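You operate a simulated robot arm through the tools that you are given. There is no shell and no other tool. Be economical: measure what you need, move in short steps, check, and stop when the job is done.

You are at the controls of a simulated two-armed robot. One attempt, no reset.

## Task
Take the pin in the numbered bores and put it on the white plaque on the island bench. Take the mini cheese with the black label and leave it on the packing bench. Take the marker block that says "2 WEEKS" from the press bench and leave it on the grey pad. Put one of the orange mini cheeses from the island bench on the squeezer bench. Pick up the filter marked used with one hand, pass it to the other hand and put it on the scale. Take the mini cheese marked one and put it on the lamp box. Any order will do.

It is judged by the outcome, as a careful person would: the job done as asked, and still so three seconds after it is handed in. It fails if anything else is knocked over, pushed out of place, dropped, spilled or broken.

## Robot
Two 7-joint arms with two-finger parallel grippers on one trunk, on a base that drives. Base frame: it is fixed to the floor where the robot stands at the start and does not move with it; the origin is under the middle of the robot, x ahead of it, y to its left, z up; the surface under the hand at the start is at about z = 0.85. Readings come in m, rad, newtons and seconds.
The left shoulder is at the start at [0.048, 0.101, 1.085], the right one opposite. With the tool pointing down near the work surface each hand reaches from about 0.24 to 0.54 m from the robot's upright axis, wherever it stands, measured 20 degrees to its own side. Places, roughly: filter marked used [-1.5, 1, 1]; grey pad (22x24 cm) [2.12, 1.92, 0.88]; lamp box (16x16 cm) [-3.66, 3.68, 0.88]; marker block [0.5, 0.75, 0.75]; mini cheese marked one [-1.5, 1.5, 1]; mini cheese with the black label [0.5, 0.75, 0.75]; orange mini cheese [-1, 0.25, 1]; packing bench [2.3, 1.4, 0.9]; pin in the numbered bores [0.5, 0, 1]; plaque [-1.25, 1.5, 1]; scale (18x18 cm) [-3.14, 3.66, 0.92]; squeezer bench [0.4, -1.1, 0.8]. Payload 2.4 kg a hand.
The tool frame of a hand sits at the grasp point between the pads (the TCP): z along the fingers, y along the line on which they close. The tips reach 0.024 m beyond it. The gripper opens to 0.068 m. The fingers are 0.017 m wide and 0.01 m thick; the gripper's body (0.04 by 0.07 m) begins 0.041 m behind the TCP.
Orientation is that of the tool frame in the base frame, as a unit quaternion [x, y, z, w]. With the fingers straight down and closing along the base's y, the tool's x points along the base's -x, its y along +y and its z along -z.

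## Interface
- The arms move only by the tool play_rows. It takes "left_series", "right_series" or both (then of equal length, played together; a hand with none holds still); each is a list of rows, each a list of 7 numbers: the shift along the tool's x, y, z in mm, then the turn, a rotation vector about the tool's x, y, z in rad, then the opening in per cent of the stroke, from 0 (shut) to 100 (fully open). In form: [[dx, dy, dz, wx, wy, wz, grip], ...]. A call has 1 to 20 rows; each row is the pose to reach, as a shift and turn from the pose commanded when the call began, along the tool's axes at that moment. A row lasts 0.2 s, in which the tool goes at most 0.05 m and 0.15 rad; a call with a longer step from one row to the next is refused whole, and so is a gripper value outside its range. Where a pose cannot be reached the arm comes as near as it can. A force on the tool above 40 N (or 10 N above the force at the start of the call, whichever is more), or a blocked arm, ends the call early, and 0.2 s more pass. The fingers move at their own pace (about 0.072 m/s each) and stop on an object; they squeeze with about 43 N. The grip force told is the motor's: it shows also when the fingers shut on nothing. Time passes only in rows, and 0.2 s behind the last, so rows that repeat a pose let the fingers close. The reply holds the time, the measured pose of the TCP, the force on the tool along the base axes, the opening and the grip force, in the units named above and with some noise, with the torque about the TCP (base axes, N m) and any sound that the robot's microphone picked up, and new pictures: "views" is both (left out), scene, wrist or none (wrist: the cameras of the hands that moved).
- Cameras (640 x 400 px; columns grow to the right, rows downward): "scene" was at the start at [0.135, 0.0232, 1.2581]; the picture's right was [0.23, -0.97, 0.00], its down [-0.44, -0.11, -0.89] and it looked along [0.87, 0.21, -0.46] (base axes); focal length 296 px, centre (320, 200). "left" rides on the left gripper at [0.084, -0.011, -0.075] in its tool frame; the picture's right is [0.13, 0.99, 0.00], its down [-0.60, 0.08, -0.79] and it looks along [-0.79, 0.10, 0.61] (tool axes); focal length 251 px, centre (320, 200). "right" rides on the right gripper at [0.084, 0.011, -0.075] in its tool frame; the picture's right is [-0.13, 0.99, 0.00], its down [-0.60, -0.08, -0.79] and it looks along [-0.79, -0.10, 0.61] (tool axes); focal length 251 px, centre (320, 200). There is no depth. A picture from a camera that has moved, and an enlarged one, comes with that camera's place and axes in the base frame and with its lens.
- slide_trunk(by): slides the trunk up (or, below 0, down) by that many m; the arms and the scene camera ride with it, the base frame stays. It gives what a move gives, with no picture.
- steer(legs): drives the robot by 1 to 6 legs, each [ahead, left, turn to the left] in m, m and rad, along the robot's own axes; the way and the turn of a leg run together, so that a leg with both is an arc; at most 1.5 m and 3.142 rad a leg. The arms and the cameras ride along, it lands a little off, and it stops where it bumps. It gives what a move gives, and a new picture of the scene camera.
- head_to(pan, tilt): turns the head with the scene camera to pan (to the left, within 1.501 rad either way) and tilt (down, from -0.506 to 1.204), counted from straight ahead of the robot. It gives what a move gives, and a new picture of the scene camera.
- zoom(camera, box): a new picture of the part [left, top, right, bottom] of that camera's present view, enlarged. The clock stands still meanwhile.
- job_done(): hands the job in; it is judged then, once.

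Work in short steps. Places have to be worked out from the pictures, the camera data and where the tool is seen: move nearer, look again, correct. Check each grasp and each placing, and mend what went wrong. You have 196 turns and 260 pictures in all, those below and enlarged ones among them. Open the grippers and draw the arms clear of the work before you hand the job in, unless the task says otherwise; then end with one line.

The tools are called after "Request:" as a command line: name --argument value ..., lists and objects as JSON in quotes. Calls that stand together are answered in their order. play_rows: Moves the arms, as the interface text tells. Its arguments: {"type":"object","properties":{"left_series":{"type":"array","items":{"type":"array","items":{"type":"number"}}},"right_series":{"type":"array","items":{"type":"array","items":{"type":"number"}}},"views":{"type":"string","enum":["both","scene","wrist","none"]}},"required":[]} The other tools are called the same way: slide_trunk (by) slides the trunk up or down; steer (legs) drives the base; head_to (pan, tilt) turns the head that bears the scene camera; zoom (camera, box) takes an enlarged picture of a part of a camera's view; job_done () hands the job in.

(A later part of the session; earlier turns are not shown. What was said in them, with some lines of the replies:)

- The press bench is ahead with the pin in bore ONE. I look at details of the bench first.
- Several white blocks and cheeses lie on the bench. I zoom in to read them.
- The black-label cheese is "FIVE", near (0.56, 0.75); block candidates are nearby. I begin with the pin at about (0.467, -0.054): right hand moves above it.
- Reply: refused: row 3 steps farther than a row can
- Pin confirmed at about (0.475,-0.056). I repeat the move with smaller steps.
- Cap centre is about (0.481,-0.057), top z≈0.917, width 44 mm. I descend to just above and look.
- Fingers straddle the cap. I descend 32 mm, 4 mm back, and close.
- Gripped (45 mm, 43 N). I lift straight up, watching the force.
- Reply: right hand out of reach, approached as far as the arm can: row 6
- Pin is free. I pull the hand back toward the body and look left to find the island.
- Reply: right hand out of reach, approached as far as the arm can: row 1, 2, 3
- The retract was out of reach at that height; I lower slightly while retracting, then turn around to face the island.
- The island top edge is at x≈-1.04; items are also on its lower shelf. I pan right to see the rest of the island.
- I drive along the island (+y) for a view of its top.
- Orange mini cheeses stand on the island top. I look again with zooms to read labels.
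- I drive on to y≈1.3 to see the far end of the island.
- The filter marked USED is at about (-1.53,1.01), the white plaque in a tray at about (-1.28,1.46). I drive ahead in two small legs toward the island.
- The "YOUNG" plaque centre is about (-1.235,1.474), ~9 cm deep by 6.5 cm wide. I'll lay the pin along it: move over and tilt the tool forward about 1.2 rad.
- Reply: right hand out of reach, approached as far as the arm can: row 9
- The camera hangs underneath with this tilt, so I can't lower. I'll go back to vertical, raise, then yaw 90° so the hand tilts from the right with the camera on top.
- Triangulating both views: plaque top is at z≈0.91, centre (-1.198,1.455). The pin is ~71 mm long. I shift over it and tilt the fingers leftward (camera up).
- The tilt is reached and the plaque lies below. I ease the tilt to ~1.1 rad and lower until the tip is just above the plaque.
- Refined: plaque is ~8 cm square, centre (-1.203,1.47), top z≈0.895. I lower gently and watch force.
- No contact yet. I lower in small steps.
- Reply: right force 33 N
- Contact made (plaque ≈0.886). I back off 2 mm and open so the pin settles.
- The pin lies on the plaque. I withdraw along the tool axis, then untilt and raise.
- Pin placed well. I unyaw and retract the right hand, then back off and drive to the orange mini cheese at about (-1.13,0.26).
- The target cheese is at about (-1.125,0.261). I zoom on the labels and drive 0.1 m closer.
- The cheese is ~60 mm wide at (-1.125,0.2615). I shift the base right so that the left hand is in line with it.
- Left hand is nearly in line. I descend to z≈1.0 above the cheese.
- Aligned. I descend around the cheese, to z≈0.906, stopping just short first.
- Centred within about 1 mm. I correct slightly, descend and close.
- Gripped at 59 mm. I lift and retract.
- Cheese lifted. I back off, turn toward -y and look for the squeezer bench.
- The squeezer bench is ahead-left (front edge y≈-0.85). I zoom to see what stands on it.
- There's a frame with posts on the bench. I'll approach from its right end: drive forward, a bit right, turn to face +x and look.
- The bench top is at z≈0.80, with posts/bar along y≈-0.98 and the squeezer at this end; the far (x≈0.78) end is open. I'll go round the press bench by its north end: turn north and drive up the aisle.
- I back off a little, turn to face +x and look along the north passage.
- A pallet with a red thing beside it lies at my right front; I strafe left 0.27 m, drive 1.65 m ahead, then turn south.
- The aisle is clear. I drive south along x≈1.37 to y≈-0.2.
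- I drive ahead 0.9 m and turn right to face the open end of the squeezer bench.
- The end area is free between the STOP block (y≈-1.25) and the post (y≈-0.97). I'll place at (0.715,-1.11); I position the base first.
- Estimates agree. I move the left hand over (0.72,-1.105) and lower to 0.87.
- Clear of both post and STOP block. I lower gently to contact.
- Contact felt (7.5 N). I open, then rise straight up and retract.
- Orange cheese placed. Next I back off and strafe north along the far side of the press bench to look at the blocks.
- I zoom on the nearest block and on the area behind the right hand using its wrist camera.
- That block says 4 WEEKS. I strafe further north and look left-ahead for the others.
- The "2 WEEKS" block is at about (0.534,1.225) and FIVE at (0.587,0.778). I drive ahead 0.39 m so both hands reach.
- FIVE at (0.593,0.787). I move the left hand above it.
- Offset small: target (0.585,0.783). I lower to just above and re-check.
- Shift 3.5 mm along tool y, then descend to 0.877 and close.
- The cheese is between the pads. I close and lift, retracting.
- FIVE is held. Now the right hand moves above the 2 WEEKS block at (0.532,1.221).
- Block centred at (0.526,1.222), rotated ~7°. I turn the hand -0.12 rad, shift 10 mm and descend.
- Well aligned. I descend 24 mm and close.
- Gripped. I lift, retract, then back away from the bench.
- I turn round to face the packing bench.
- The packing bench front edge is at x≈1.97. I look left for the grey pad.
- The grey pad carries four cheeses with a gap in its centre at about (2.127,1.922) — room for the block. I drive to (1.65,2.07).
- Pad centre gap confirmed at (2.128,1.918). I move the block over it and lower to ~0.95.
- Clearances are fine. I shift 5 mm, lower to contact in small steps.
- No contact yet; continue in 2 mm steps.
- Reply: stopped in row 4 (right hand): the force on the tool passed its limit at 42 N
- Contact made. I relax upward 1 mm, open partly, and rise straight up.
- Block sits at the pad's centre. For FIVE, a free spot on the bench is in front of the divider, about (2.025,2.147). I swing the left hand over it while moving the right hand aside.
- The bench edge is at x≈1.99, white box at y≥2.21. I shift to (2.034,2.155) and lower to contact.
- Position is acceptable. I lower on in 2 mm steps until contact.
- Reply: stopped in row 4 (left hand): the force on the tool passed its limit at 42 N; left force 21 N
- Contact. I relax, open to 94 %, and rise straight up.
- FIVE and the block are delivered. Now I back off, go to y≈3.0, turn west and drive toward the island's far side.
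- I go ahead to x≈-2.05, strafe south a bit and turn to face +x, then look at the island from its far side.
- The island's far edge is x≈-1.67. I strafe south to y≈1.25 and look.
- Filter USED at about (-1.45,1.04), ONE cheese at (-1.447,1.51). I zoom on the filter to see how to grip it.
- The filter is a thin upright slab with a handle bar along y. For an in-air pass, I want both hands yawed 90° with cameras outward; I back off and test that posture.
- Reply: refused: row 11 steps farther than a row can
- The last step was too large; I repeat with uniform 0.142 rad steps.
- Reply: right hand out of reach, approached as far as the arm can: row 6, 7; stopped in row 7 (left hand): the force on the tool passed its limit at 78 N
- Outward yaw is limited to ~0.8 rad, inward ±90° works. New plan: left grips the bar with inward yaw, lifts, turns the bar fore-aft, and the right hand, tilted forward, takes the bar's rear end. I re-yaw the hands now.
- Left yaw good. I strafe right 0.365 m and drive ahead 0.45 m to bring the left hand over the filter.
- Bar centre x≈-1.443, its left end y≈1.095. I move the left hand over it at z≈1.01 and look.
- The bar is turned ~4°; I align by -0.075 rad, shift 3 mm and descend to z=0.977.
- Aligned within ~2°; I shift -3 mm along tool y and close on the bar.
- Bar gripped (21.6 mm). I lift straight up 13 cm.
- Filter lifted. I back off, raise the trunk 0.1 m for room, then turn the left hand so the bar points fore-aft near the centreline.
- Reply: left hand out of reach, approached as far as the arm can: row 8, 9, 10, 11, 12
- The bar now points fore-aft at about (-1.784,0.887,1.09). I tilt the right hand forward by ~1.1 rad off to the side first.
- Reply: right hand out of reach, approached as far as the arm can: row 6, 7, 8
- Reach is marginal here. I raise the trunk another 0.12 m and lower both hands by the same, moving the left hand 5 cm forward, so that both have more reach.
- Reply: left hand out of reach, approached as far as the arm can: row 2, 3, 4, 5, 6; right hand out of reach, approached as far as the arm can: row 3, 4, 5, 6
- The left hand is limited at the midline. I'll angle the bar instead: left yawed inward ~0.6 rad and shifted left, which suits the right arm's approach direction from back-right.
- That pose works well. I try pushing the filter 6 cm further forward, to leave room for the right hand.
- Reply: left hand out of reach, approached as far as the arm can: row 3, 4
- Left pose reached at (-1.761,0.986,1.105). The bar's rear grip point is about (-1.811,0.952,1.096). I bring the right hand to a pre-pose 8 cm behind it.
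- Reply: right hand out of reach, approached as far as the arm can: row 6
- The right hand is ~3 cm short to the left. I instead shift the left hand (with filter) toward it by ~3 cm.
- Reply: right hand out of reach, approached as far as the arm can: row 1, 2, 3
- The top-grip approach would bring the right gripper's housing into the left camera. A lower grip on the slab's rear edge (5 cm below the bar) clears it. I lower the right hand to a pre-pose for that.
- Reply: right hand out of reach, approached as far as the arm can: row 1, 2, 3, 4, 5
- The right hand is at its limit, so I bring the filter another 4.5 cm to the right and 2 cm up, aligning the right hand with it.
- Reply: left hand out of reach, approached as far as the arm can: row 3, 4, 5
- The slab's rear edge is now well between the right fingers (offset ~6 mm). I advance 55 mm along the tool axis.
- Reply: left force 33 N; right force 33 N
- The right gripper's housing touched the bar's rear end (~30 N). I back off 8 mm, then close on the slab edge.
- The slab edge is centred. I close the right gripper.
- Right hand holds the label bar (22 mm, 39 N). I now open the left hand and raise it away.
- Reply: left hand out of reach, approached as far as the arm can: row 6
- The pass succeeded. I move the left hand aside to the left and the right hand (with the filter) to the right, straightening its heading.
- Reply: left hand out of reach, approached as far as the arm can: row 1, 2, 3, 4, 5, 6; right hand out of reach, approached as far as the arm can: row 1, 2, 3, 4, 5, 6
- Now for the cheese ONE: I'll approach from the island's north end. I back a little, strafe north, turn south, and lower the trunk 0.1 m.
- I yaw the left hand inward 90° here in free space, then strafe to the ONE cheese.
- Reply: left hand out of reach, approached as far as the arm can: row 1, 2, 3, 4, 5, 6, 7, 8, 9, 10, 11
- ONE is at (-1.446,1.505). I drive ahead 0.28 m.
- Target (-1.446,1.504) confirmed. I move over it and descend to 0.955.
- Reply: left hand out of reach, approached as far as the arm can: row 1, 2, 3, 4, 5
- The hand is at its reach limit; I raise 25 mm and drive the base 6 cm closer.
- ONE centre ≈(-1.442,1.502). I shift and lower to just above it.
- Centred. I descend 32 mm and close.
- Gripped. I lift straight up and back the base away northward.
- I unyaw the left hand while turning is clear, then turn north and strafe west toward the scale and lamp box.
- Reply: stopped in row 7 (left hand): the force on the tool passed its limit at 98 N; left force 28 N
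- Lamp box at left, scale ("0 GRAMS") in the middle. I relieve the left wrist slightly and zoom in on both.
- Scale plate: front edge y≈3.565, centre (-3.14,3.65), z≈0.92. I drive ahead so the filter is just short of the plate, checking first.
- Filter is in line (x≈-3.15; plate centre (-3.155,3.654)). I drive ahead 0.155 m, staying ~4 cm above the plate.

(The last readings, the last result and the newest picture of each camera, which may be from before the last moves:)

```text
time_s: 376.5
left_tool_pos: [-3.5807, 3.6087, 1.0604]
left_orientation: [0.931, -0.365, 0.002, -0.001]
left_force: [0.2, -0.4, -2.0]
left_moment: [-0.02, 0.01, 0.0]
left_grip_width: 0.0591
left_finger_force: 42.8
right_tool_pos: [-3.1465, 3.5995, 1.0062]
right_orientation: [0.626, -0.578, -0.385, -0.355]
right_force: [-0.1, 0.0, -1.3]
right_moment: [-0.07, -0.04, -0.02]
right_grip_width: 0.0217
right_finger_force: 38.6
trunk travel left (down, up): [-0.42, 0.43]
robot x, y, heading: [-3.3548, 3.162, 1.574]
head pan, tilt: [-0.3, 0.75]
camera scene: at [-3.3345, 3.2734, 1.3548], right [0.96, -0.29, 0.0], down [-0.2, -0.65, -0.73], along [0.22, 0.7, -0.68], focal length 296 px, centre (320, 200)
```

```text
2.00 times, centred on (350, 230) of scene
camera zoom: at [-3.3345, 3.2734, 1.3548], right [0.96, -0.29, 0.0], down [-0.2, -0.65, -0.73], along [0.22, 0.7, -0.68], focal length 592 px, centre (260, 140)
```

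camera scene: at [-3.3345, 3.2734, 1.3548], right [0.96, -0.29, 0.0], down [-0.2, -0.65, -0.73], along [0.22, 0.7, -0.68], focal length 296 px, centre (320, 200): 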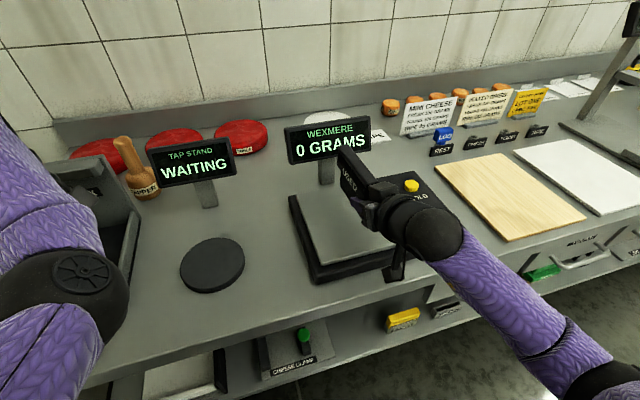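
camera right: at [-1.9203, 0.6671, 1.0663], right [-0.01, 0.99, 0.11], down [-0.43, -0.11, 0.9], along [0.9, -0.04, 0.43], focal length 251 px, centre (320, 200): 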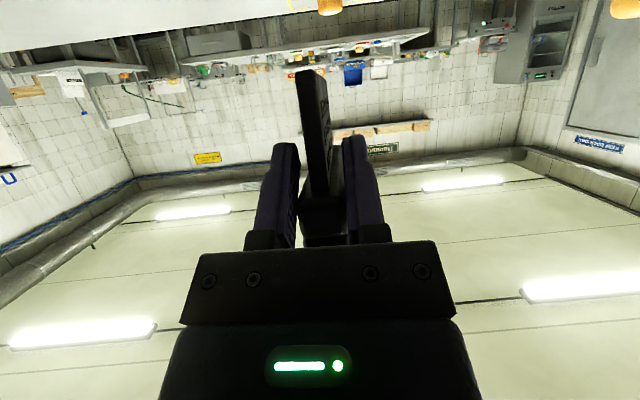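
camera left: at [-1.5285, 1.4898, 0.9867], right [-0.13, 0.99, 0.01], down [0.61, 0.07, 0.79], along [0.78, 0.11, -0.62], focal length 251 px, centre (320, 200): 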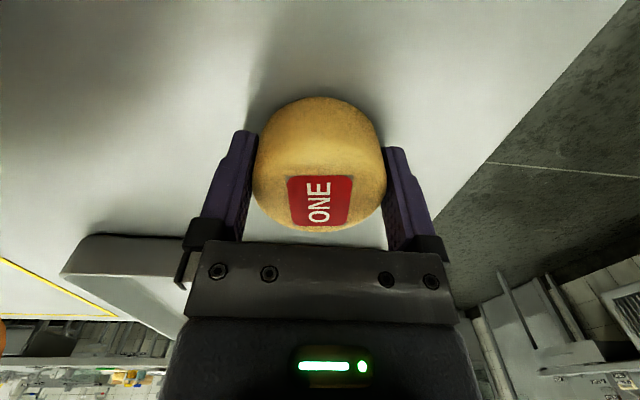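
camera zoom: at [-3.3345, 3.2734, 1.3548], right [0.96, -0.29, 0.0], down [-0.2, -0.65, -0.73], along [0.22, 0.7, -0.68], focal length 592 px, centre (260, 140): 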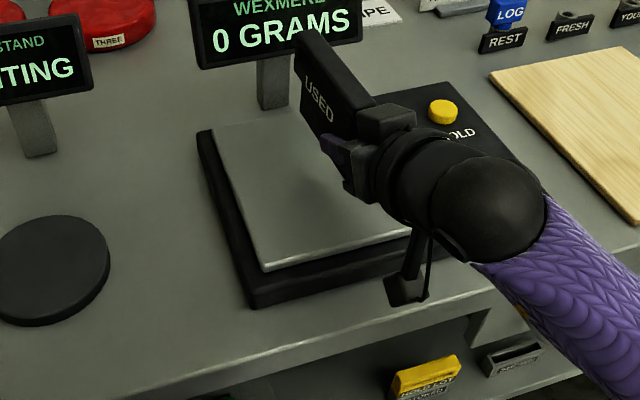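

All clear. I lower the filter 38 mm, then check.

Request:
play_rows --right_series '[[9, 0, 4.5, 0, 0, 0, 0], [18, 0, 9, 0, 0, 0, 0], [27, 0, 13.5, 0, 0, 0, 0], [34, 0, 17, 0, 0, 0, 0], [34, 0, 17, 0, 0, 0, 0]]' --views "wrist"

Request:
zoom --camera "scene" --box '[270, 120, 470, 290]'

```text
time_s: 377.7
left_tool_pos: [-3.5814, 3.6071, 1.0619]
left_orientation: [0.931, -0.364, 0.003, -0.001]
left_force: [0.1, -0.3, -2.1]
left_moment: [-0.01, 0.02, 0.02]
left_grip_width: 0.0591
left_finger_force: 43.1
right_tool_pos: [-3.1459, 3.5983, 0.9701]
right_orientation: [0.626, -0.577, -0.386, -0.357]
right_force: [1.4, 2.1, 11.6]
right_moment: [0.02, -0.08, 0.02]
right_grip_width: 0.0216
right_finger_force: 39.0
trunk travel left (down, up): [-0.42, 0.43]
robot x, y, heading: [-3.3573, 3.1622, 1.57]
head pan, tilt: [-0.3, 0.75]
camera right: at [-3.1478, 3.4942, 0.9289], right [-0.99, -0.02, 0.11], down [0.11, -0.43, 0.9], along [0.03, 0.9, 0.43], focal length 251 px, centre (320, 200)
```

right: 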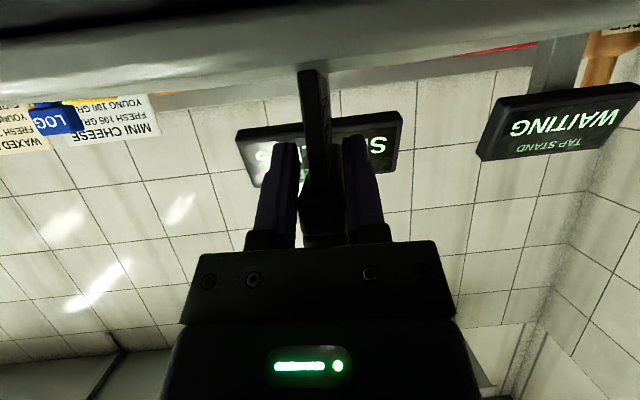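

```text
2.35 times, centred on (370, 205) of scene
camera zoom: at [-3.3348, 3.272, 1.3551], right [0.96, -0.3, 0.0], down [-0.2, -0.65, -0.73], along [0.22, 0.7, -0.68], focal length 696 px, centre (202, 188)
```

zoom: 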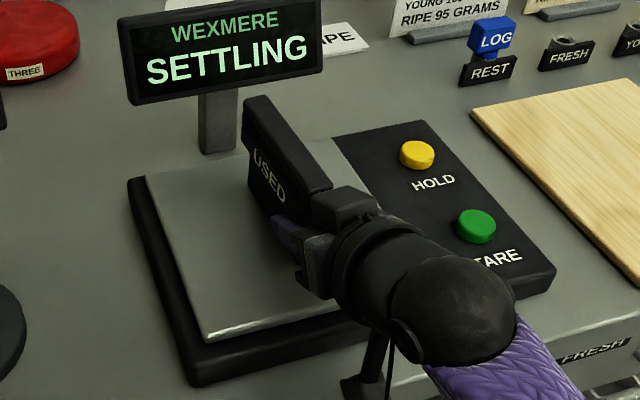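

The scale reads SETTLING with 11.6 N contact near the rear corner, so the nose is slightly up. I pitch the tool 0.04 rad nose-down and check moments.

Request:
play_rows --right_series '[[-1, 0, -0.5, 0, 0.02, 0, 0], [-1, 0, -0.5, 0, 0.04, 0, 0], [-1, 0, -0.5, 0, 0.04, 0, 0]]' --views "none"

Request:
zoom --camera "right" --box '[200, 40, 440, 240]'

```text
time_s: 378.5
left_tool_pos: [-3.5816, 3.61, 1.0619]
left_orientation: [0.931, -0.364, 0.001, -0.001]
left_force: [0.4, 0.2, -1.4]
left_moment: [0.0, 0.02, 0.05]
left_grip_width: 0.0593
left_finger_force: 43.2
right_tool_pos: [-3.1467, 3.5978, 0.9713]
right_orientation: [0.634, -0.584, -0.373, -0.344]
right_force: [0.3, 4.3, 9.3]
right_moment: [1.14, 0.04, -0.01]
right_grip_width: 0.0215
right_finger_force: 38.4
trunk travel left (down, up): [-0.42, 0.43]
robot x, y, heading: [-3.3558, 3.1631, 1.567]
head pan, tilt: [-0.3, 0.75]
```

```text
2.00 times, centred on (320, 140) of right
camera zoom: at [-3.1483, 3.4923, 0.9336], right [-0.99, -0.02, 0.11], down [0.11, -0.39, 0.91], along [0.03, 0.92, 0.39], focal length 503 px, centre (320, 320)
```

zoom: 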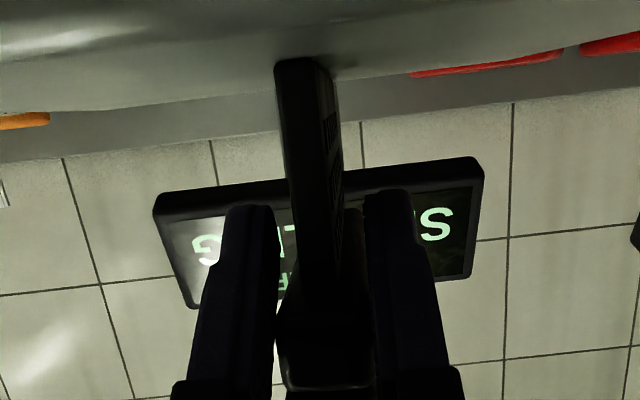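

Now the front touches (moment 1.14). I go back half-way (net 0.02 rad) for level contact.

Request:
play_rows --right_series '[[0, 0, 0, 0, -0.01, 0, 0], [0, 0, 0, 0, -0.02, 0, 0], [0.5, 0, 0.2, 0, -0.02, 0, 0], [0.5, 0, 0.2, 0, -0.02, 0, 0]]' --views "none"

```text
time_s: 379.5
left_tool_pos: [-3.5807, 3.6077, 1.0608]
left_orientation: [0.931, -0.364, 0.002, 0.0]
left_force: [-0.2, -0.2, -2.0]
left_moment: [-0.01, -0.01, 0.01]
left_grip_width: 0.0591
left_finger_force: 42.8
right_tool_pos: [-3.1463, 3.5973, 0.9711]
right_orientation: [0.63, -0.581, -0.379, -0.351]
right_force: [1.1, 2.7, 18.2]
right_moment: [0.08, -0.09, 0.02]
right_grip_width: 0.0215
right_finger_force: 38.2
trunk travel left (down, up): [-0.42, 0.43]
robot x, y, heading: [-3.3607, 3.1635, 1.573]
head pan, tilt: [-0.3, 0.75]
```

Slightly rear-heavy; add 0.01 rad and relax 0.7 mm.

Request:
play_rows --right_series '[[-0.6, 0, -0.3, 0, 0.01, 0, 0], [-0.6, 0, -0.3, 0, 0.01, 0, 0]]' --views "none"

```text
time_s: 380.1
left_tool_pos: [-3.5828, 3.6084, 1.0611]
left_orientation: [0.932, -0.362, 0.003, -0.002]
left_force: [-1.0, -0.5, -1.4]
left_moment: [-0.02, 0.01, -0.02]
left_grip_width: 0.059
left_finger_force: 42.7
right_tool_pos: [-3.1454, 3.5983, 0.9696]
right_orientation: [0.632, -0.582, -0.376, -0.347]
right_force: [0.0, 4.7, 16.3]
right_moment: [0.16, -0.04, 0.0]
right_grip_width: 0.0218
right_finger_force: 38.7
trunk travel left (down, up): [-0.42, 0.43]
robot x, y, heading: [-3.3563, 3.1633, 1.569]
head pan, tilt: [-0.3, 0.75]
```

Nearly level. I open the right gripper slightly and check that the filter stands by itself.

Request:
play_rows --right_series '[[-0.5, 0, -0.2, 0, 0, 0, 34], [-0.5, 0, -0.2, 0, 0, 0, 40], [-0.5, 0, -0.2, 0, 0, 0, 46], [-0.5, 0, -0.2, 0, 0, 0, 46]]' --views "wrist"

Request:
zoom --camera "scene" --box '[270, 120, 470, 290]'

```text
time_s: 381.1
left_tool_pos: [-3.5805, 3.6082, 1.0604]
left_orientation: [0.931, -0.364, 0.002, -0.001]
left_force: [-0.3, -0.2, -1.0]
left_moment: [0.0, 0.04, 0.0]
left_grip_width: 0.0592
left_finger_force: 42.9
right_tool_pos: [-3.1464, 3.5981, 0.9699]
right_orientation: [0.632, -0.582, -0.376, -0.347]
right_force: [0.0, 0.8, -0.5]
right_moment: [0.02, -0.02, 0.0]
right_grip_width: 0.0313
right_finger_force: 0.0
trunk travel left (down, up): [-0.42, 0.43]
robot x, y, heading: [-3.3558, 3.1622, 1.57]
head pan, tilt: [-0.3, 0.75]
camera right: at [-3.1477, 3.4923, 0.9326], right [-0.99, -0.02, 0.11], down [0.11, -0.4, 0.91], along [0.03, 0.92, 0.4], focal length 251 px, centre (320, 200)
```

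right: 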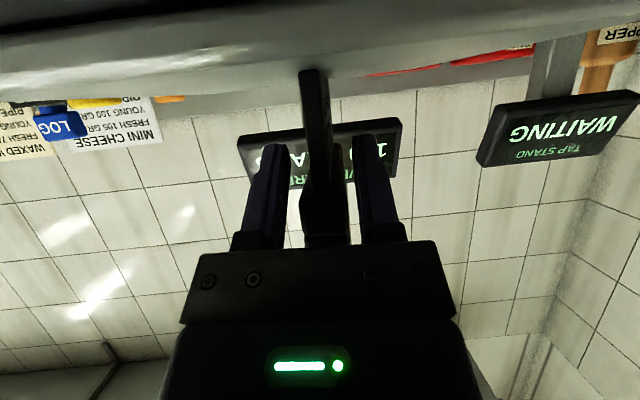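

```text
2.35 times, centred on (370, 205) of scene
camera zoom: at [-3.3346, 3.2725, 1.3549], right [0.96, -0.3, 0.0], down [-0.2, -0.65, -0.73], along [0.22, 0.7, -0.68], focal length 696 px, centre (202, 188)
```

zoom: 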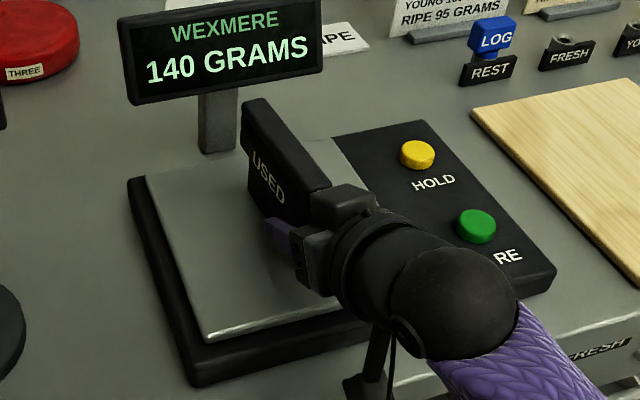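

The scale shows 140 GRAMS and the filter stands alone. I open a bit more and withdraw straight back along the tool axis.

Request:
play_rows --right_series '[[0, 0, 0, 0, 0, 0, 65], [0, 0, 0, 0, 0, 0, 75], [0, 0, -10, 0, 0, 0, 75], [0, 0, -25, 0, 0, 0, 75], [0, 0, -45, 0, 0, 0, 75], [0, 0, -70, 0, 0, 0, 75], [0, 0, -95, 0, 0, 0, 75]]' --views "scene"

```text
time_s: 382.7
left_tool_pos: [-3.5807, 3.6089, 1.0606]
left_orientation: [0.931, -0.364, 0.002, -0.001]
left_force: [-0.2, 0.1, -0.9]
left_moment: [0.0, -0.01, -0.01]
left_grip_width: 0.0589
left_finger_force: 43.0
right_tool_pos: [-3.1391, 3.5148, 1.0151]
right_orientation: [0.632, -0.583, -0.375, -0.347]
right_force: [-0.8, 0.9, 0.3]
right_moment: [0.01, -0.02, -0.01]
right_grip_width: 0.0509
right_finger_force: 0.0
trunk travel left (down, up): [-0.42, 0.43]
robot x, y, heading: [-3.358, 3.1597, 1.574]
head pan, tilt: [-0.3, 0.75]
camera scene: at [-3.3345, 3.2723, 1.3549], right [0.96, -0.29, 0.0], down [-0.2, -0.65, -0.73], along [0.22, 0.7, -0.68], focal length 296 px, centre (320, 200)
```

scene: 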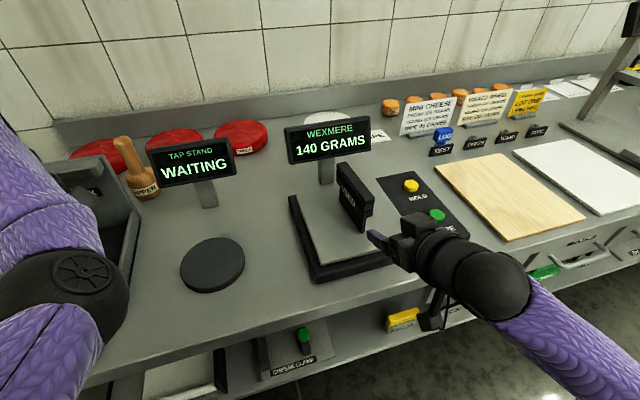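

Filter done. Now the lamp box: I look left.

Request:
head_to --pan 0.35 --tilt 0.6

Request:
zoom --camera "left" --box '[0, 0, 640, 400]'

```text
time_s: 383.7
left_tool_pos: [-3.5823, 3.609, 1.0609]
left_orientation: [0.931, -0.364, 0.002, -0.001]
left_force: [-0.1, -1.1, -1.5]
left_moment: [-0.01, 0.02, 0.0]
left_grip_width: 0.0593
left_finger_force: 43.5
right_tool_pos: [-3.138, 3.5151, 1.0148]
right_orientation: [0.631, -0.583, -0.375, -0.347]
right_force: [0.0, -0.1, -1.0]
right_moment: [-0.01, 0.0, -0.04]
right_grip_width: 0.0508
right_finger_force: 0.1
trunk travel left (down, up): [-0.42, 0.43]
robot x, y, heading: [-3.3572, 3.1619, 1.571]
head pan, tilt: [0.351, 0.6]
camera scene: at [-3.3894, 3.2763, 1.3677], right [0.94, 0.34, 0.0], down [0.19, -0.53, -0.82], along [-0.28, 0.77, -0.57], focal length 296 px, centre (320, 200)
```

scene: 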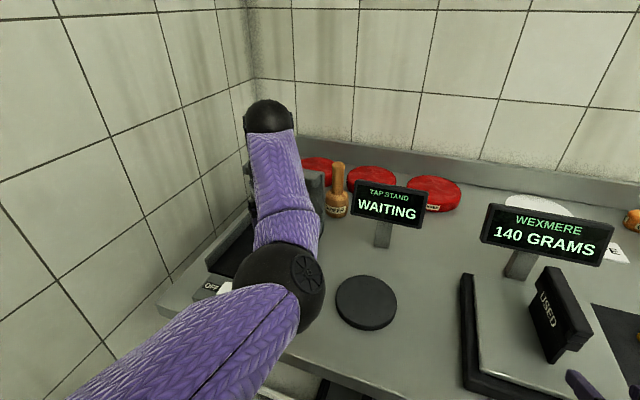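

```text
1.00 times, centred on (320, 200) of left (not enlarged: the box is as wide or as high as the picture)
camera zoom: at [-3.5129, 3.5605, 1.1369], right [-0.58, -0.82, 0.0], down [-0.5, 0.35, 0.79], along [-0.65, 0.46, -0.61], focal length 251 px, centre (320, 200)
```

zoom: 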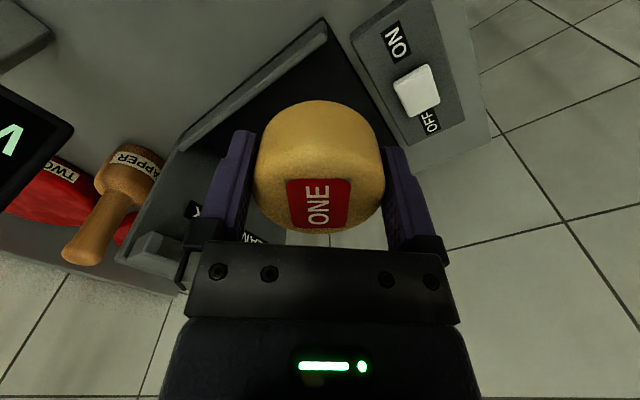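

Lamp-box interior ≈ x -3.73…-3.57, y 3.60…3.76. I withdraw the right hand further, then strafe left 0.12 m to bring the left hand within reach.

Request:
play_rows --right_series '[[0, -15, -25, 0, 0, 0, 75], [0, -30, -50, 0, 0, 0, 75], [0, -30, -50, 0, 0, 0, 75]]' --views "none"

Request:
steer --legs '[[0, 0.1, 0]]'

Request:
zoom --camera "left" --box '[0, 0, 640, 400]'

```text
time_s: 384.5
left_tool_pos: [-3.5811, 3.6086, 1.0608]
left_orientation: [0.932, -0.363, 0.002, -0.001]
left_force: [-1.1, -0.1, -1.0]
left_moment: [0.02, -0.02, -0.03]
left_grip_width: 0.0595
left_finger_force: 43.2
right_tool_pos: [-3.1035, 3.4784, 1.0365]
right_orientation: [0.632, -0.582, -0.377, -0.346]
right_force: [0.1, -0.2, -0.6]
right_moment: [-0.02, -0.02, -0.01]
right_grip_width: 0.0509
right_finger_force: 0.2
right hand out of reach, approached as far as the arm can: row 2, 3
trunk travel left (down, up): [-0.42, 0.43]
robot x, y, heading: [-3.3578, 3.1649, 1.574]
head pan, tilt: [0.351, 0.6]
```

```text
time_s: 385.6
left_tool_pos: [-3.6817, 3.6082, 1.0615]
left_orientation: [0.932, -0.363, 0.002, -0.002]
left_force: [-0.7, 0.0, -1.5]
left_moment: [0.03, -0.03, -0.01]
left_grip_width: 0.0593
left_finger_force: 42.8
right_tool_pos: [-3.2041, 3.479, 1.0365]
right_orientation: [0.633, -0.582, -0.376, -0.346]
right_force: [0.0, -0.4, -0.6]
right_moment: [-0.01, 0.0, -0.01]
right_grip_width: 0.0509
right_finger_force: 0.1
trunk travel left (down, up): [-0.42, 0.43]
robot x, y, heading: [-3.4602, 3.1643, 1.572]
head pan, tilt: [0.351, 0.6]
camera scene: at [-3.4902, 3.2762, 1.3677], right [0.94, 0.34, 0.0], down [0.2, -0.53, -0.82], along [-0.28, 0.77, -0.57], focal length 296 px, centre (320, 200)
```

scene: 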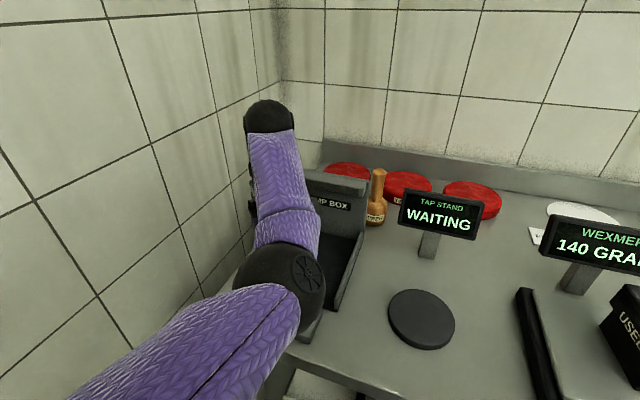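

```text
1.00 times, centred on (320, 200) of left (not enlarged: the box is as wide or as high as the picture)
camera zoom: at [-3.6136, 3.5604, 1.1368], right [-0.58, -0.82, 0.0], down [-0.5, 0.35, 0.79], along [-0.64, 0.46, -0.61], focal length 251 px, centre (320, 200)
```

zoom: 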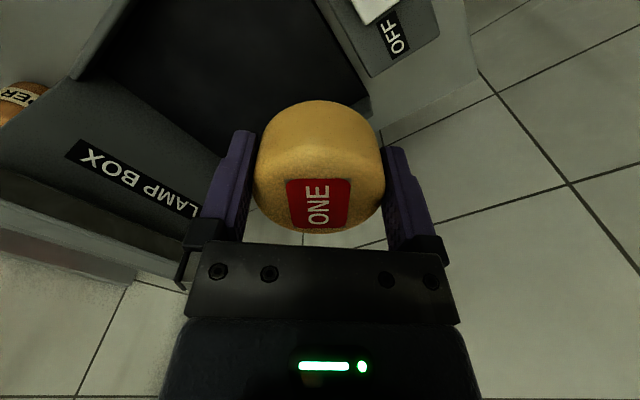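

I now see the box floor; its centre is about (-3.66,3.69). I drive 5 cm ahead so the left hand can go down there.

Request:
steer --legs '[[0.05, -0.02, 0]]'

Request:
zoom --camera "left" --box '[0, 0, 640, 400]'

```text
time_s: 386.6
left_tool_pos: [-3.6615, 3.6599, 1.0602]
left_orientation: [0.932, -0.363, 0.001, 0.0]
left_force: [0.2, 0.1, -1.2]
left_moment: [0.03, 0.0, 0.01]
left_grip_width: 0.059
left_finger_force: 43.3
right_tool_pos: [-3.183, 3.5295, 1.0355]
right_orientation: [0.633, -0.582, -0.377, -0.346]
right_force: [0.0, 0.3, 1.8]
right_moment: [0.01, 0.01, 0.01]
right_grip_width: 0.0511
right_finger_force: 0.0
trunk travel left (down, up): [-0.42, 0.43]
robot x, y, heading: [-3.4362, 3.2122, 1.573]
head pan, tilt: [0.351, 0.6]
camera scene: at [-3.4692, 3.3271, 1.3677], right [0.94, 0.34, 0.0], down [0.19, -0.53, -0.82], along [-0.28, 0.77, -0.57], focal length 296 px, centre (320, 200)
```

scene: 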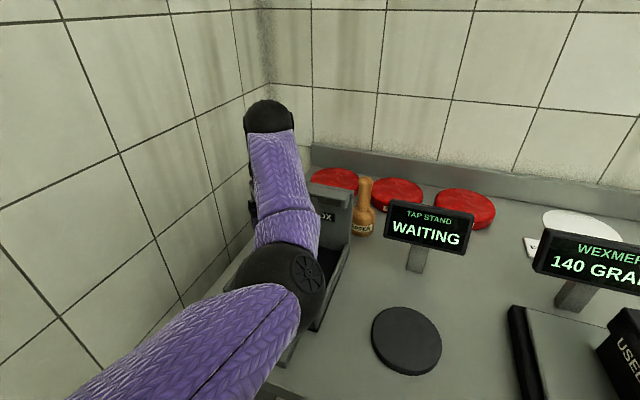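

```text
1.00 times, centred on (320, 200) of left (not enlarged: the box is as wide or as high as the picture)
camera zoom: at [-3.5928, 3.6111, 1.1367], right [-0.58, -0.82, 0.0], down [-0.5, 0.35, 0.79], along [-0.65, 0.46, -0.61], focal length 251 px, centre (320, 200)
```

zoom: 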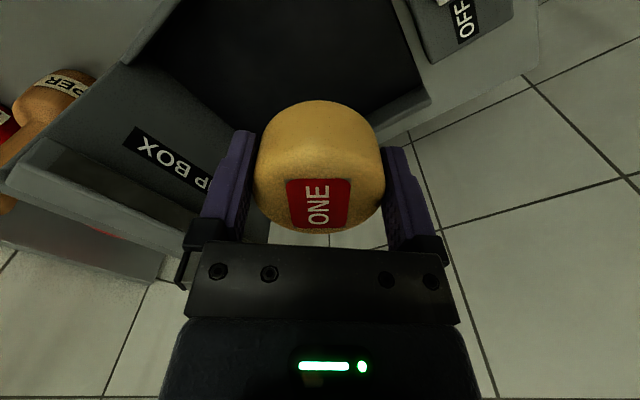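

The cheese is over the box floor (-3.66,3.66), clear of walls. I lower to 0.94, then to contact.

Request:
play_rows --left_series '[[0, 0, 30, 0, 0, 0, 40], [0, 0, 65, 0, 0, 0, 40], [0, 0, 100, 0, 0, 0, 40], [0, 0, 122, 0, 0, 0, 40], [0, 0, 122, 0, 0, 0, 40]]' --views "wrist"

```text
time_s: 387.8
left_tool_pos: [-3.6596, 3.6577, 0.9365]
left_orientation: [0.931, -0.364, 0.001, -0.001]
left_force: [-0.5, -0.6, -1.2]
left_moment: [0.02, 0.01, 0.05]
left_grip_width: 0.0589
left_finger_force: 43.6
right_tool_pos: [-3.1831, 3.5293, 1.0373]
right_orientation: [0.631, -0.582, -0.376, -0.347]
right_force: [0.1, 0.2, -0.4]
right_moment: [-0.03, 0.02, 0.05]
right_grip_width: 0.0512
right_finger_force: 0.0
trunk travel left (down, up): [-0.42, 0.43]
robot x, y, heading: [-3.4375, 3.2147, 1.574]
head pan, tilt: [0.351, 0.6]
camera left: at [-3.5927, 3.6095, 1.0128], right [-0.58, -0.82, 0.0], down [-0.5, 0.35, 0.79], along [-0.65, 0.46, -0.61], focal length 251 px, centre (320, 200)
```

left: 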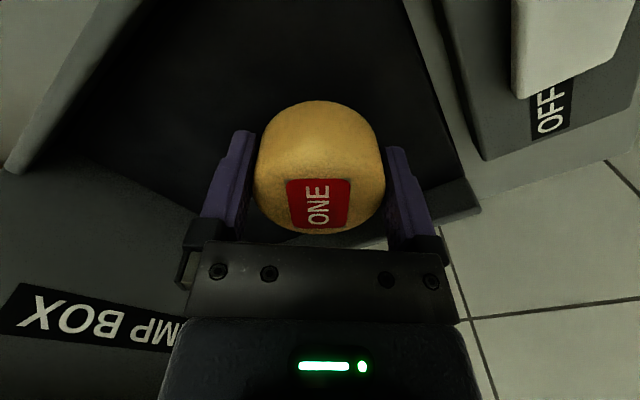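

Continue lowering in small steps to contact.

Request:
play_rows --left_series '[[0, 0, 10, 0, 0, 0, 40], [0, 0, 16, 0, 0, 0, 40], [0, 0, 20, 0, 0, 0, 40], [0, 0, 22, 0, 0, 0, 40], [0, 0, 24, 0, 0, 0, 40], [0, 0, 26, 0, 0, 0, 40], [0, 0, 28, 0, 0, 0, 40]]' --views "none"

```text
time_s: 388.9
left_tool_pos: [-3.6594, 3.658, 0.9193]
left_orientation: [0.932, -0.363, -0.001, -0.005]
left_force: [2.5, -7.3, 21.7]
left_moment: [-0.59, -0.11, -0.01]
left_grip_width: 0.059
left_finger_force: 43.1
right_tool_pos: [-3.1826, 3.5268, 1.0371]
right_orientation: [0.631, -0.583, -0.377, -0.348]
right_force: [0.4, 1.2, 0.4]
right_moment: [-0.01, 0.01, -0.05]
right_grip_width: 0.0509
right_finger_force: 0.1
trunk travel left (down, up): [-0.42, 0.43]
robot x, y, heading: [-3.4378, 3.2112, 1.57]
head pan, tilt: [0.351, 0.6]
stopped in row 5 (left hand): the force on the tool passed its limit at 42 N (the readings are from after the stop); the commanded pose is now the measured one
```

Contact. I relax, open, rise straight up and back.

Request:
play_rows --left_series '[[0, 0, -1, 0, 0, 0, 60], [0, 0, -1, 0, 0, 0, 92], [0, 0, -1, 0, 0, 0, 95], [0, 0, -1, 0, 0, 0, 95], [0, 0, -15, 0, 0, 0, 95], [0, 0, -45, 0, 0, 0, 95], [0, 0, -85, 0, 0, 0, 95], [0, 0, -125, 0, 0, 0, 95], [0, 0, -150, 0, 0, 0, 95]]' --views "wrist"

```text
time_s: 390.9
left_tool_pos: [-3.6628, 3.658, 1.0658]
left_orientation: [0.932, -0.363, -0.001, -0.004]
left_force: [-0.5, -0.1, -0.4]
left_moment: [-0.01, 0.02, 0.02]
left_grip_width: 0.0646
left_finger_force: 0.0
right_tool_pos: [-3.1834, 3.53, 1.036]
right_orientation: [0.633, -0.581, -0.377, -0.346]
right_force: [-0.1, 0.6, -0.4]
right_moment: [0.01, 0.02, -0.01]
right_grip_width: 0.0511
right_finger_force: 0.2
trunk travel left (down, up): [-0.42, 0.43]
robot x, y, heading: [-3.4349, 3.2133, 1.57]
head pan, tilt: [0.351, 0.6]
camera left: at [-3.5933, 3.6097, 1.1419], right [-0.58, -0.82, -0.01], down [-0.5, 0.35, 0.79], along [-0.65, 0.46, -0.61], focal length 251 px, centre (320, 200)
```

left: 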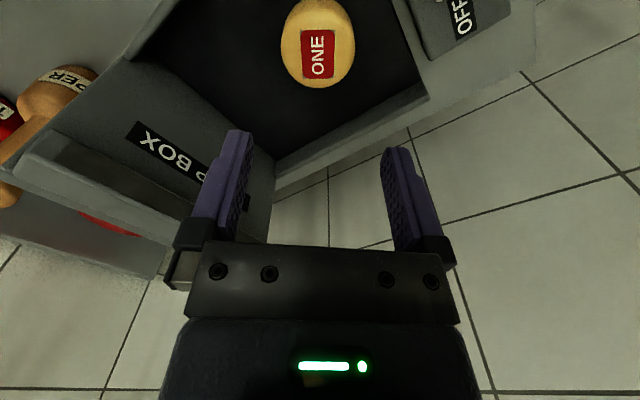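

ONE sits on the lamp box floor. I back the robot away and check the scene.

Request:
steer --legs '[[-0.4, 0, 0]]'

Request:
head_to --pan 0.0 --tilt 0.45

Request:
zoom --camera "scene" --box '[180, 100, 480, 260]'

```text
time_s: 393.4
left_tool_pos: [-3.6623, 3.2535, 1.0666]
left_orientation: [0.933, -0.36, -0.001, -0.004]
left_force: [0.6, -0.8, 0.5]
left_moment: [0.01, 0.01, 0.01]
left_grip_width: 0.0647
left_finger_force: 0.1
right_tool_pos: [-3.182, 3.1269, 1.0362]
right_orientation: [0.635, -0.579, -0.378, -0.344]
right_force: [-0.3, -0.6, -0.2]
right_moment: [0.02, -0.02, 0.03]
right_grip_width: 0.0511
right_finger_force: 0.1
trunk travel left (down, up): [-0.42, 0.43]
robot x, y, heading: [-3.4334, 2.8094, 1.582]
head pan, tilt: [0.351, 0.6]
camera scene: at [-3.4683, 2.9228, 1.3678], right [0.94, 0.35, 0.0], down [0.2, -0.53, -0.83], along [-0.29, 0.77, -0.56], focal length 296 px, centre (320, 200)
```

scene: 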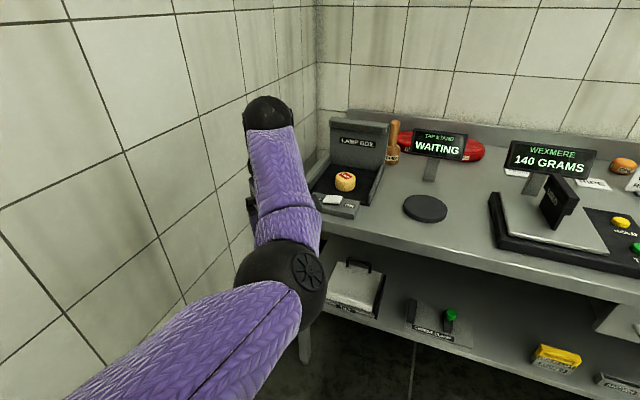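

```text
time_s: 394.2
left_tool_pos: [-3.6621, 3.2553, 1.0653]
left_orientation: [0.933, -0.36, -0.001, -0.004]
left_force: [-1.1, -0.7, 0.0]
left_moment: [-0.03, -0.02, -0.01]
left_grip_width: 0.0647
left_finger_force: 0.0
right_tool_pos: [-3.185, 3.1282, 1.037]
right_orientation: [0.635, -0.58, -0.377, -0.344]
right_force: [0.0, -0.3, 0.3]
right_moment: [0.02, -0.04, -0.02]
right_grip_width: 0.0512
right_finger_force: 0.0
trunk travel left (down, up): [-0.42, 0.43]
robot x, y, heading: [-3.4325, 2.8119, 1.577]
head pan, tilt: [0.0, 0.45]
camera scene: at [-3.4381, 2.9324, 1.3813], right [1.0, 0.01, 0.0], down [0.0, -0.44, -0.9], along [-0.01, 0.9, -0.44], focal length 296 px, centre (320, 200)
```

scene: 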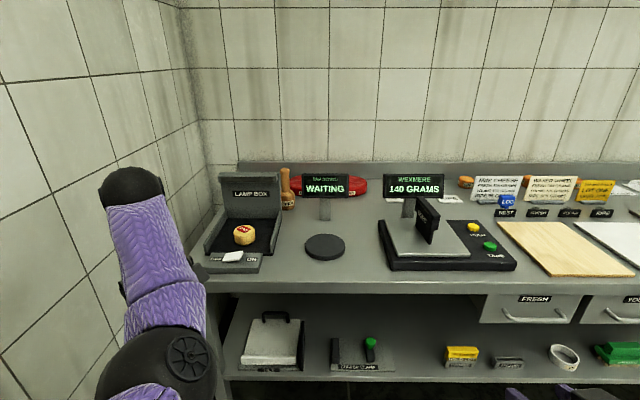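

```text
2.13 times, centred on (330, 180) of scene
camera zoom: at [-3.4381, 2.9324, 1.3813], right [1.0, 0.01, 0.0], down [0.0, -0.44, -0.9], along [-0.01, 0.9, -0.44], focal length 631 px, centre (299, 243)
```

zoom: 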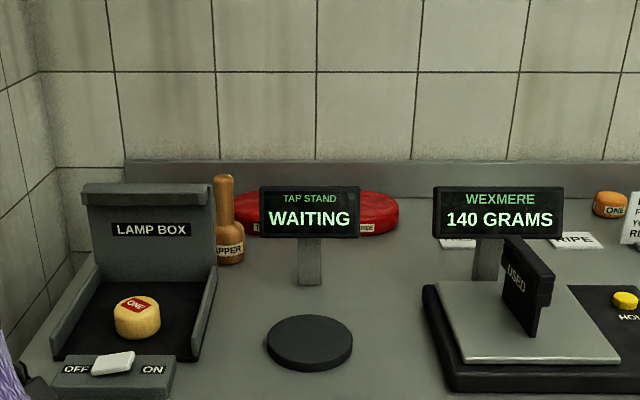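

All six items are placed (scale 140 g, ONE in the lamp box). I open both grippers fully, clear of the work, before handing in.

Request:
play_rows --left_series '[[0, 0, 0, 0, 0, 0, 100], [0, 0, 0, 0, 0, 0, 100]]' --right_series '[[0, 0, 0, 0, 0, 0, 100], [0, 0, 0, 0, 0, 0, 100]]' --views "none"

Request:
job_done

```text
time_s: 394.8
left_tool_pos: [-3.6629, 3.2542, 1.0661]
left_orientation: [0.933, -0.361, 0.0, -0.003]
left_force: [0.3, -0.7, -0.4]
left_moment: [0.02, 0.0, 0.02]
left_grip_width: 0.0679
left_finger_force: 0.0
right_tool_pos: [-3.1838, 3.1278, 1.0361]
right_orientation: [0.635, -0.58, -0.377, -0.345]
right_force: [0.2, 0.4, -0.5]
right_moment: [-0.02, 0.0, 0.0]
right_grip_width: 0.068
right_finger_force: 0.0
trunk travel left (down, up): [-0.42, 0.43]
robot x, y, heading: [-3.4347, 2.8098, 1.579]
head pan, tilt: [0.0, 0.45]
```

```text
The job is handed in.
```

All six placements are done and the job is handed in: pin on the plaque, FIVE on the packing bench, 2 WEEKS on the grey pad, an orange cheese on the squeezer bench, the USED filter passed left to right and on the scale (140 g), and ONE on the lamp box.
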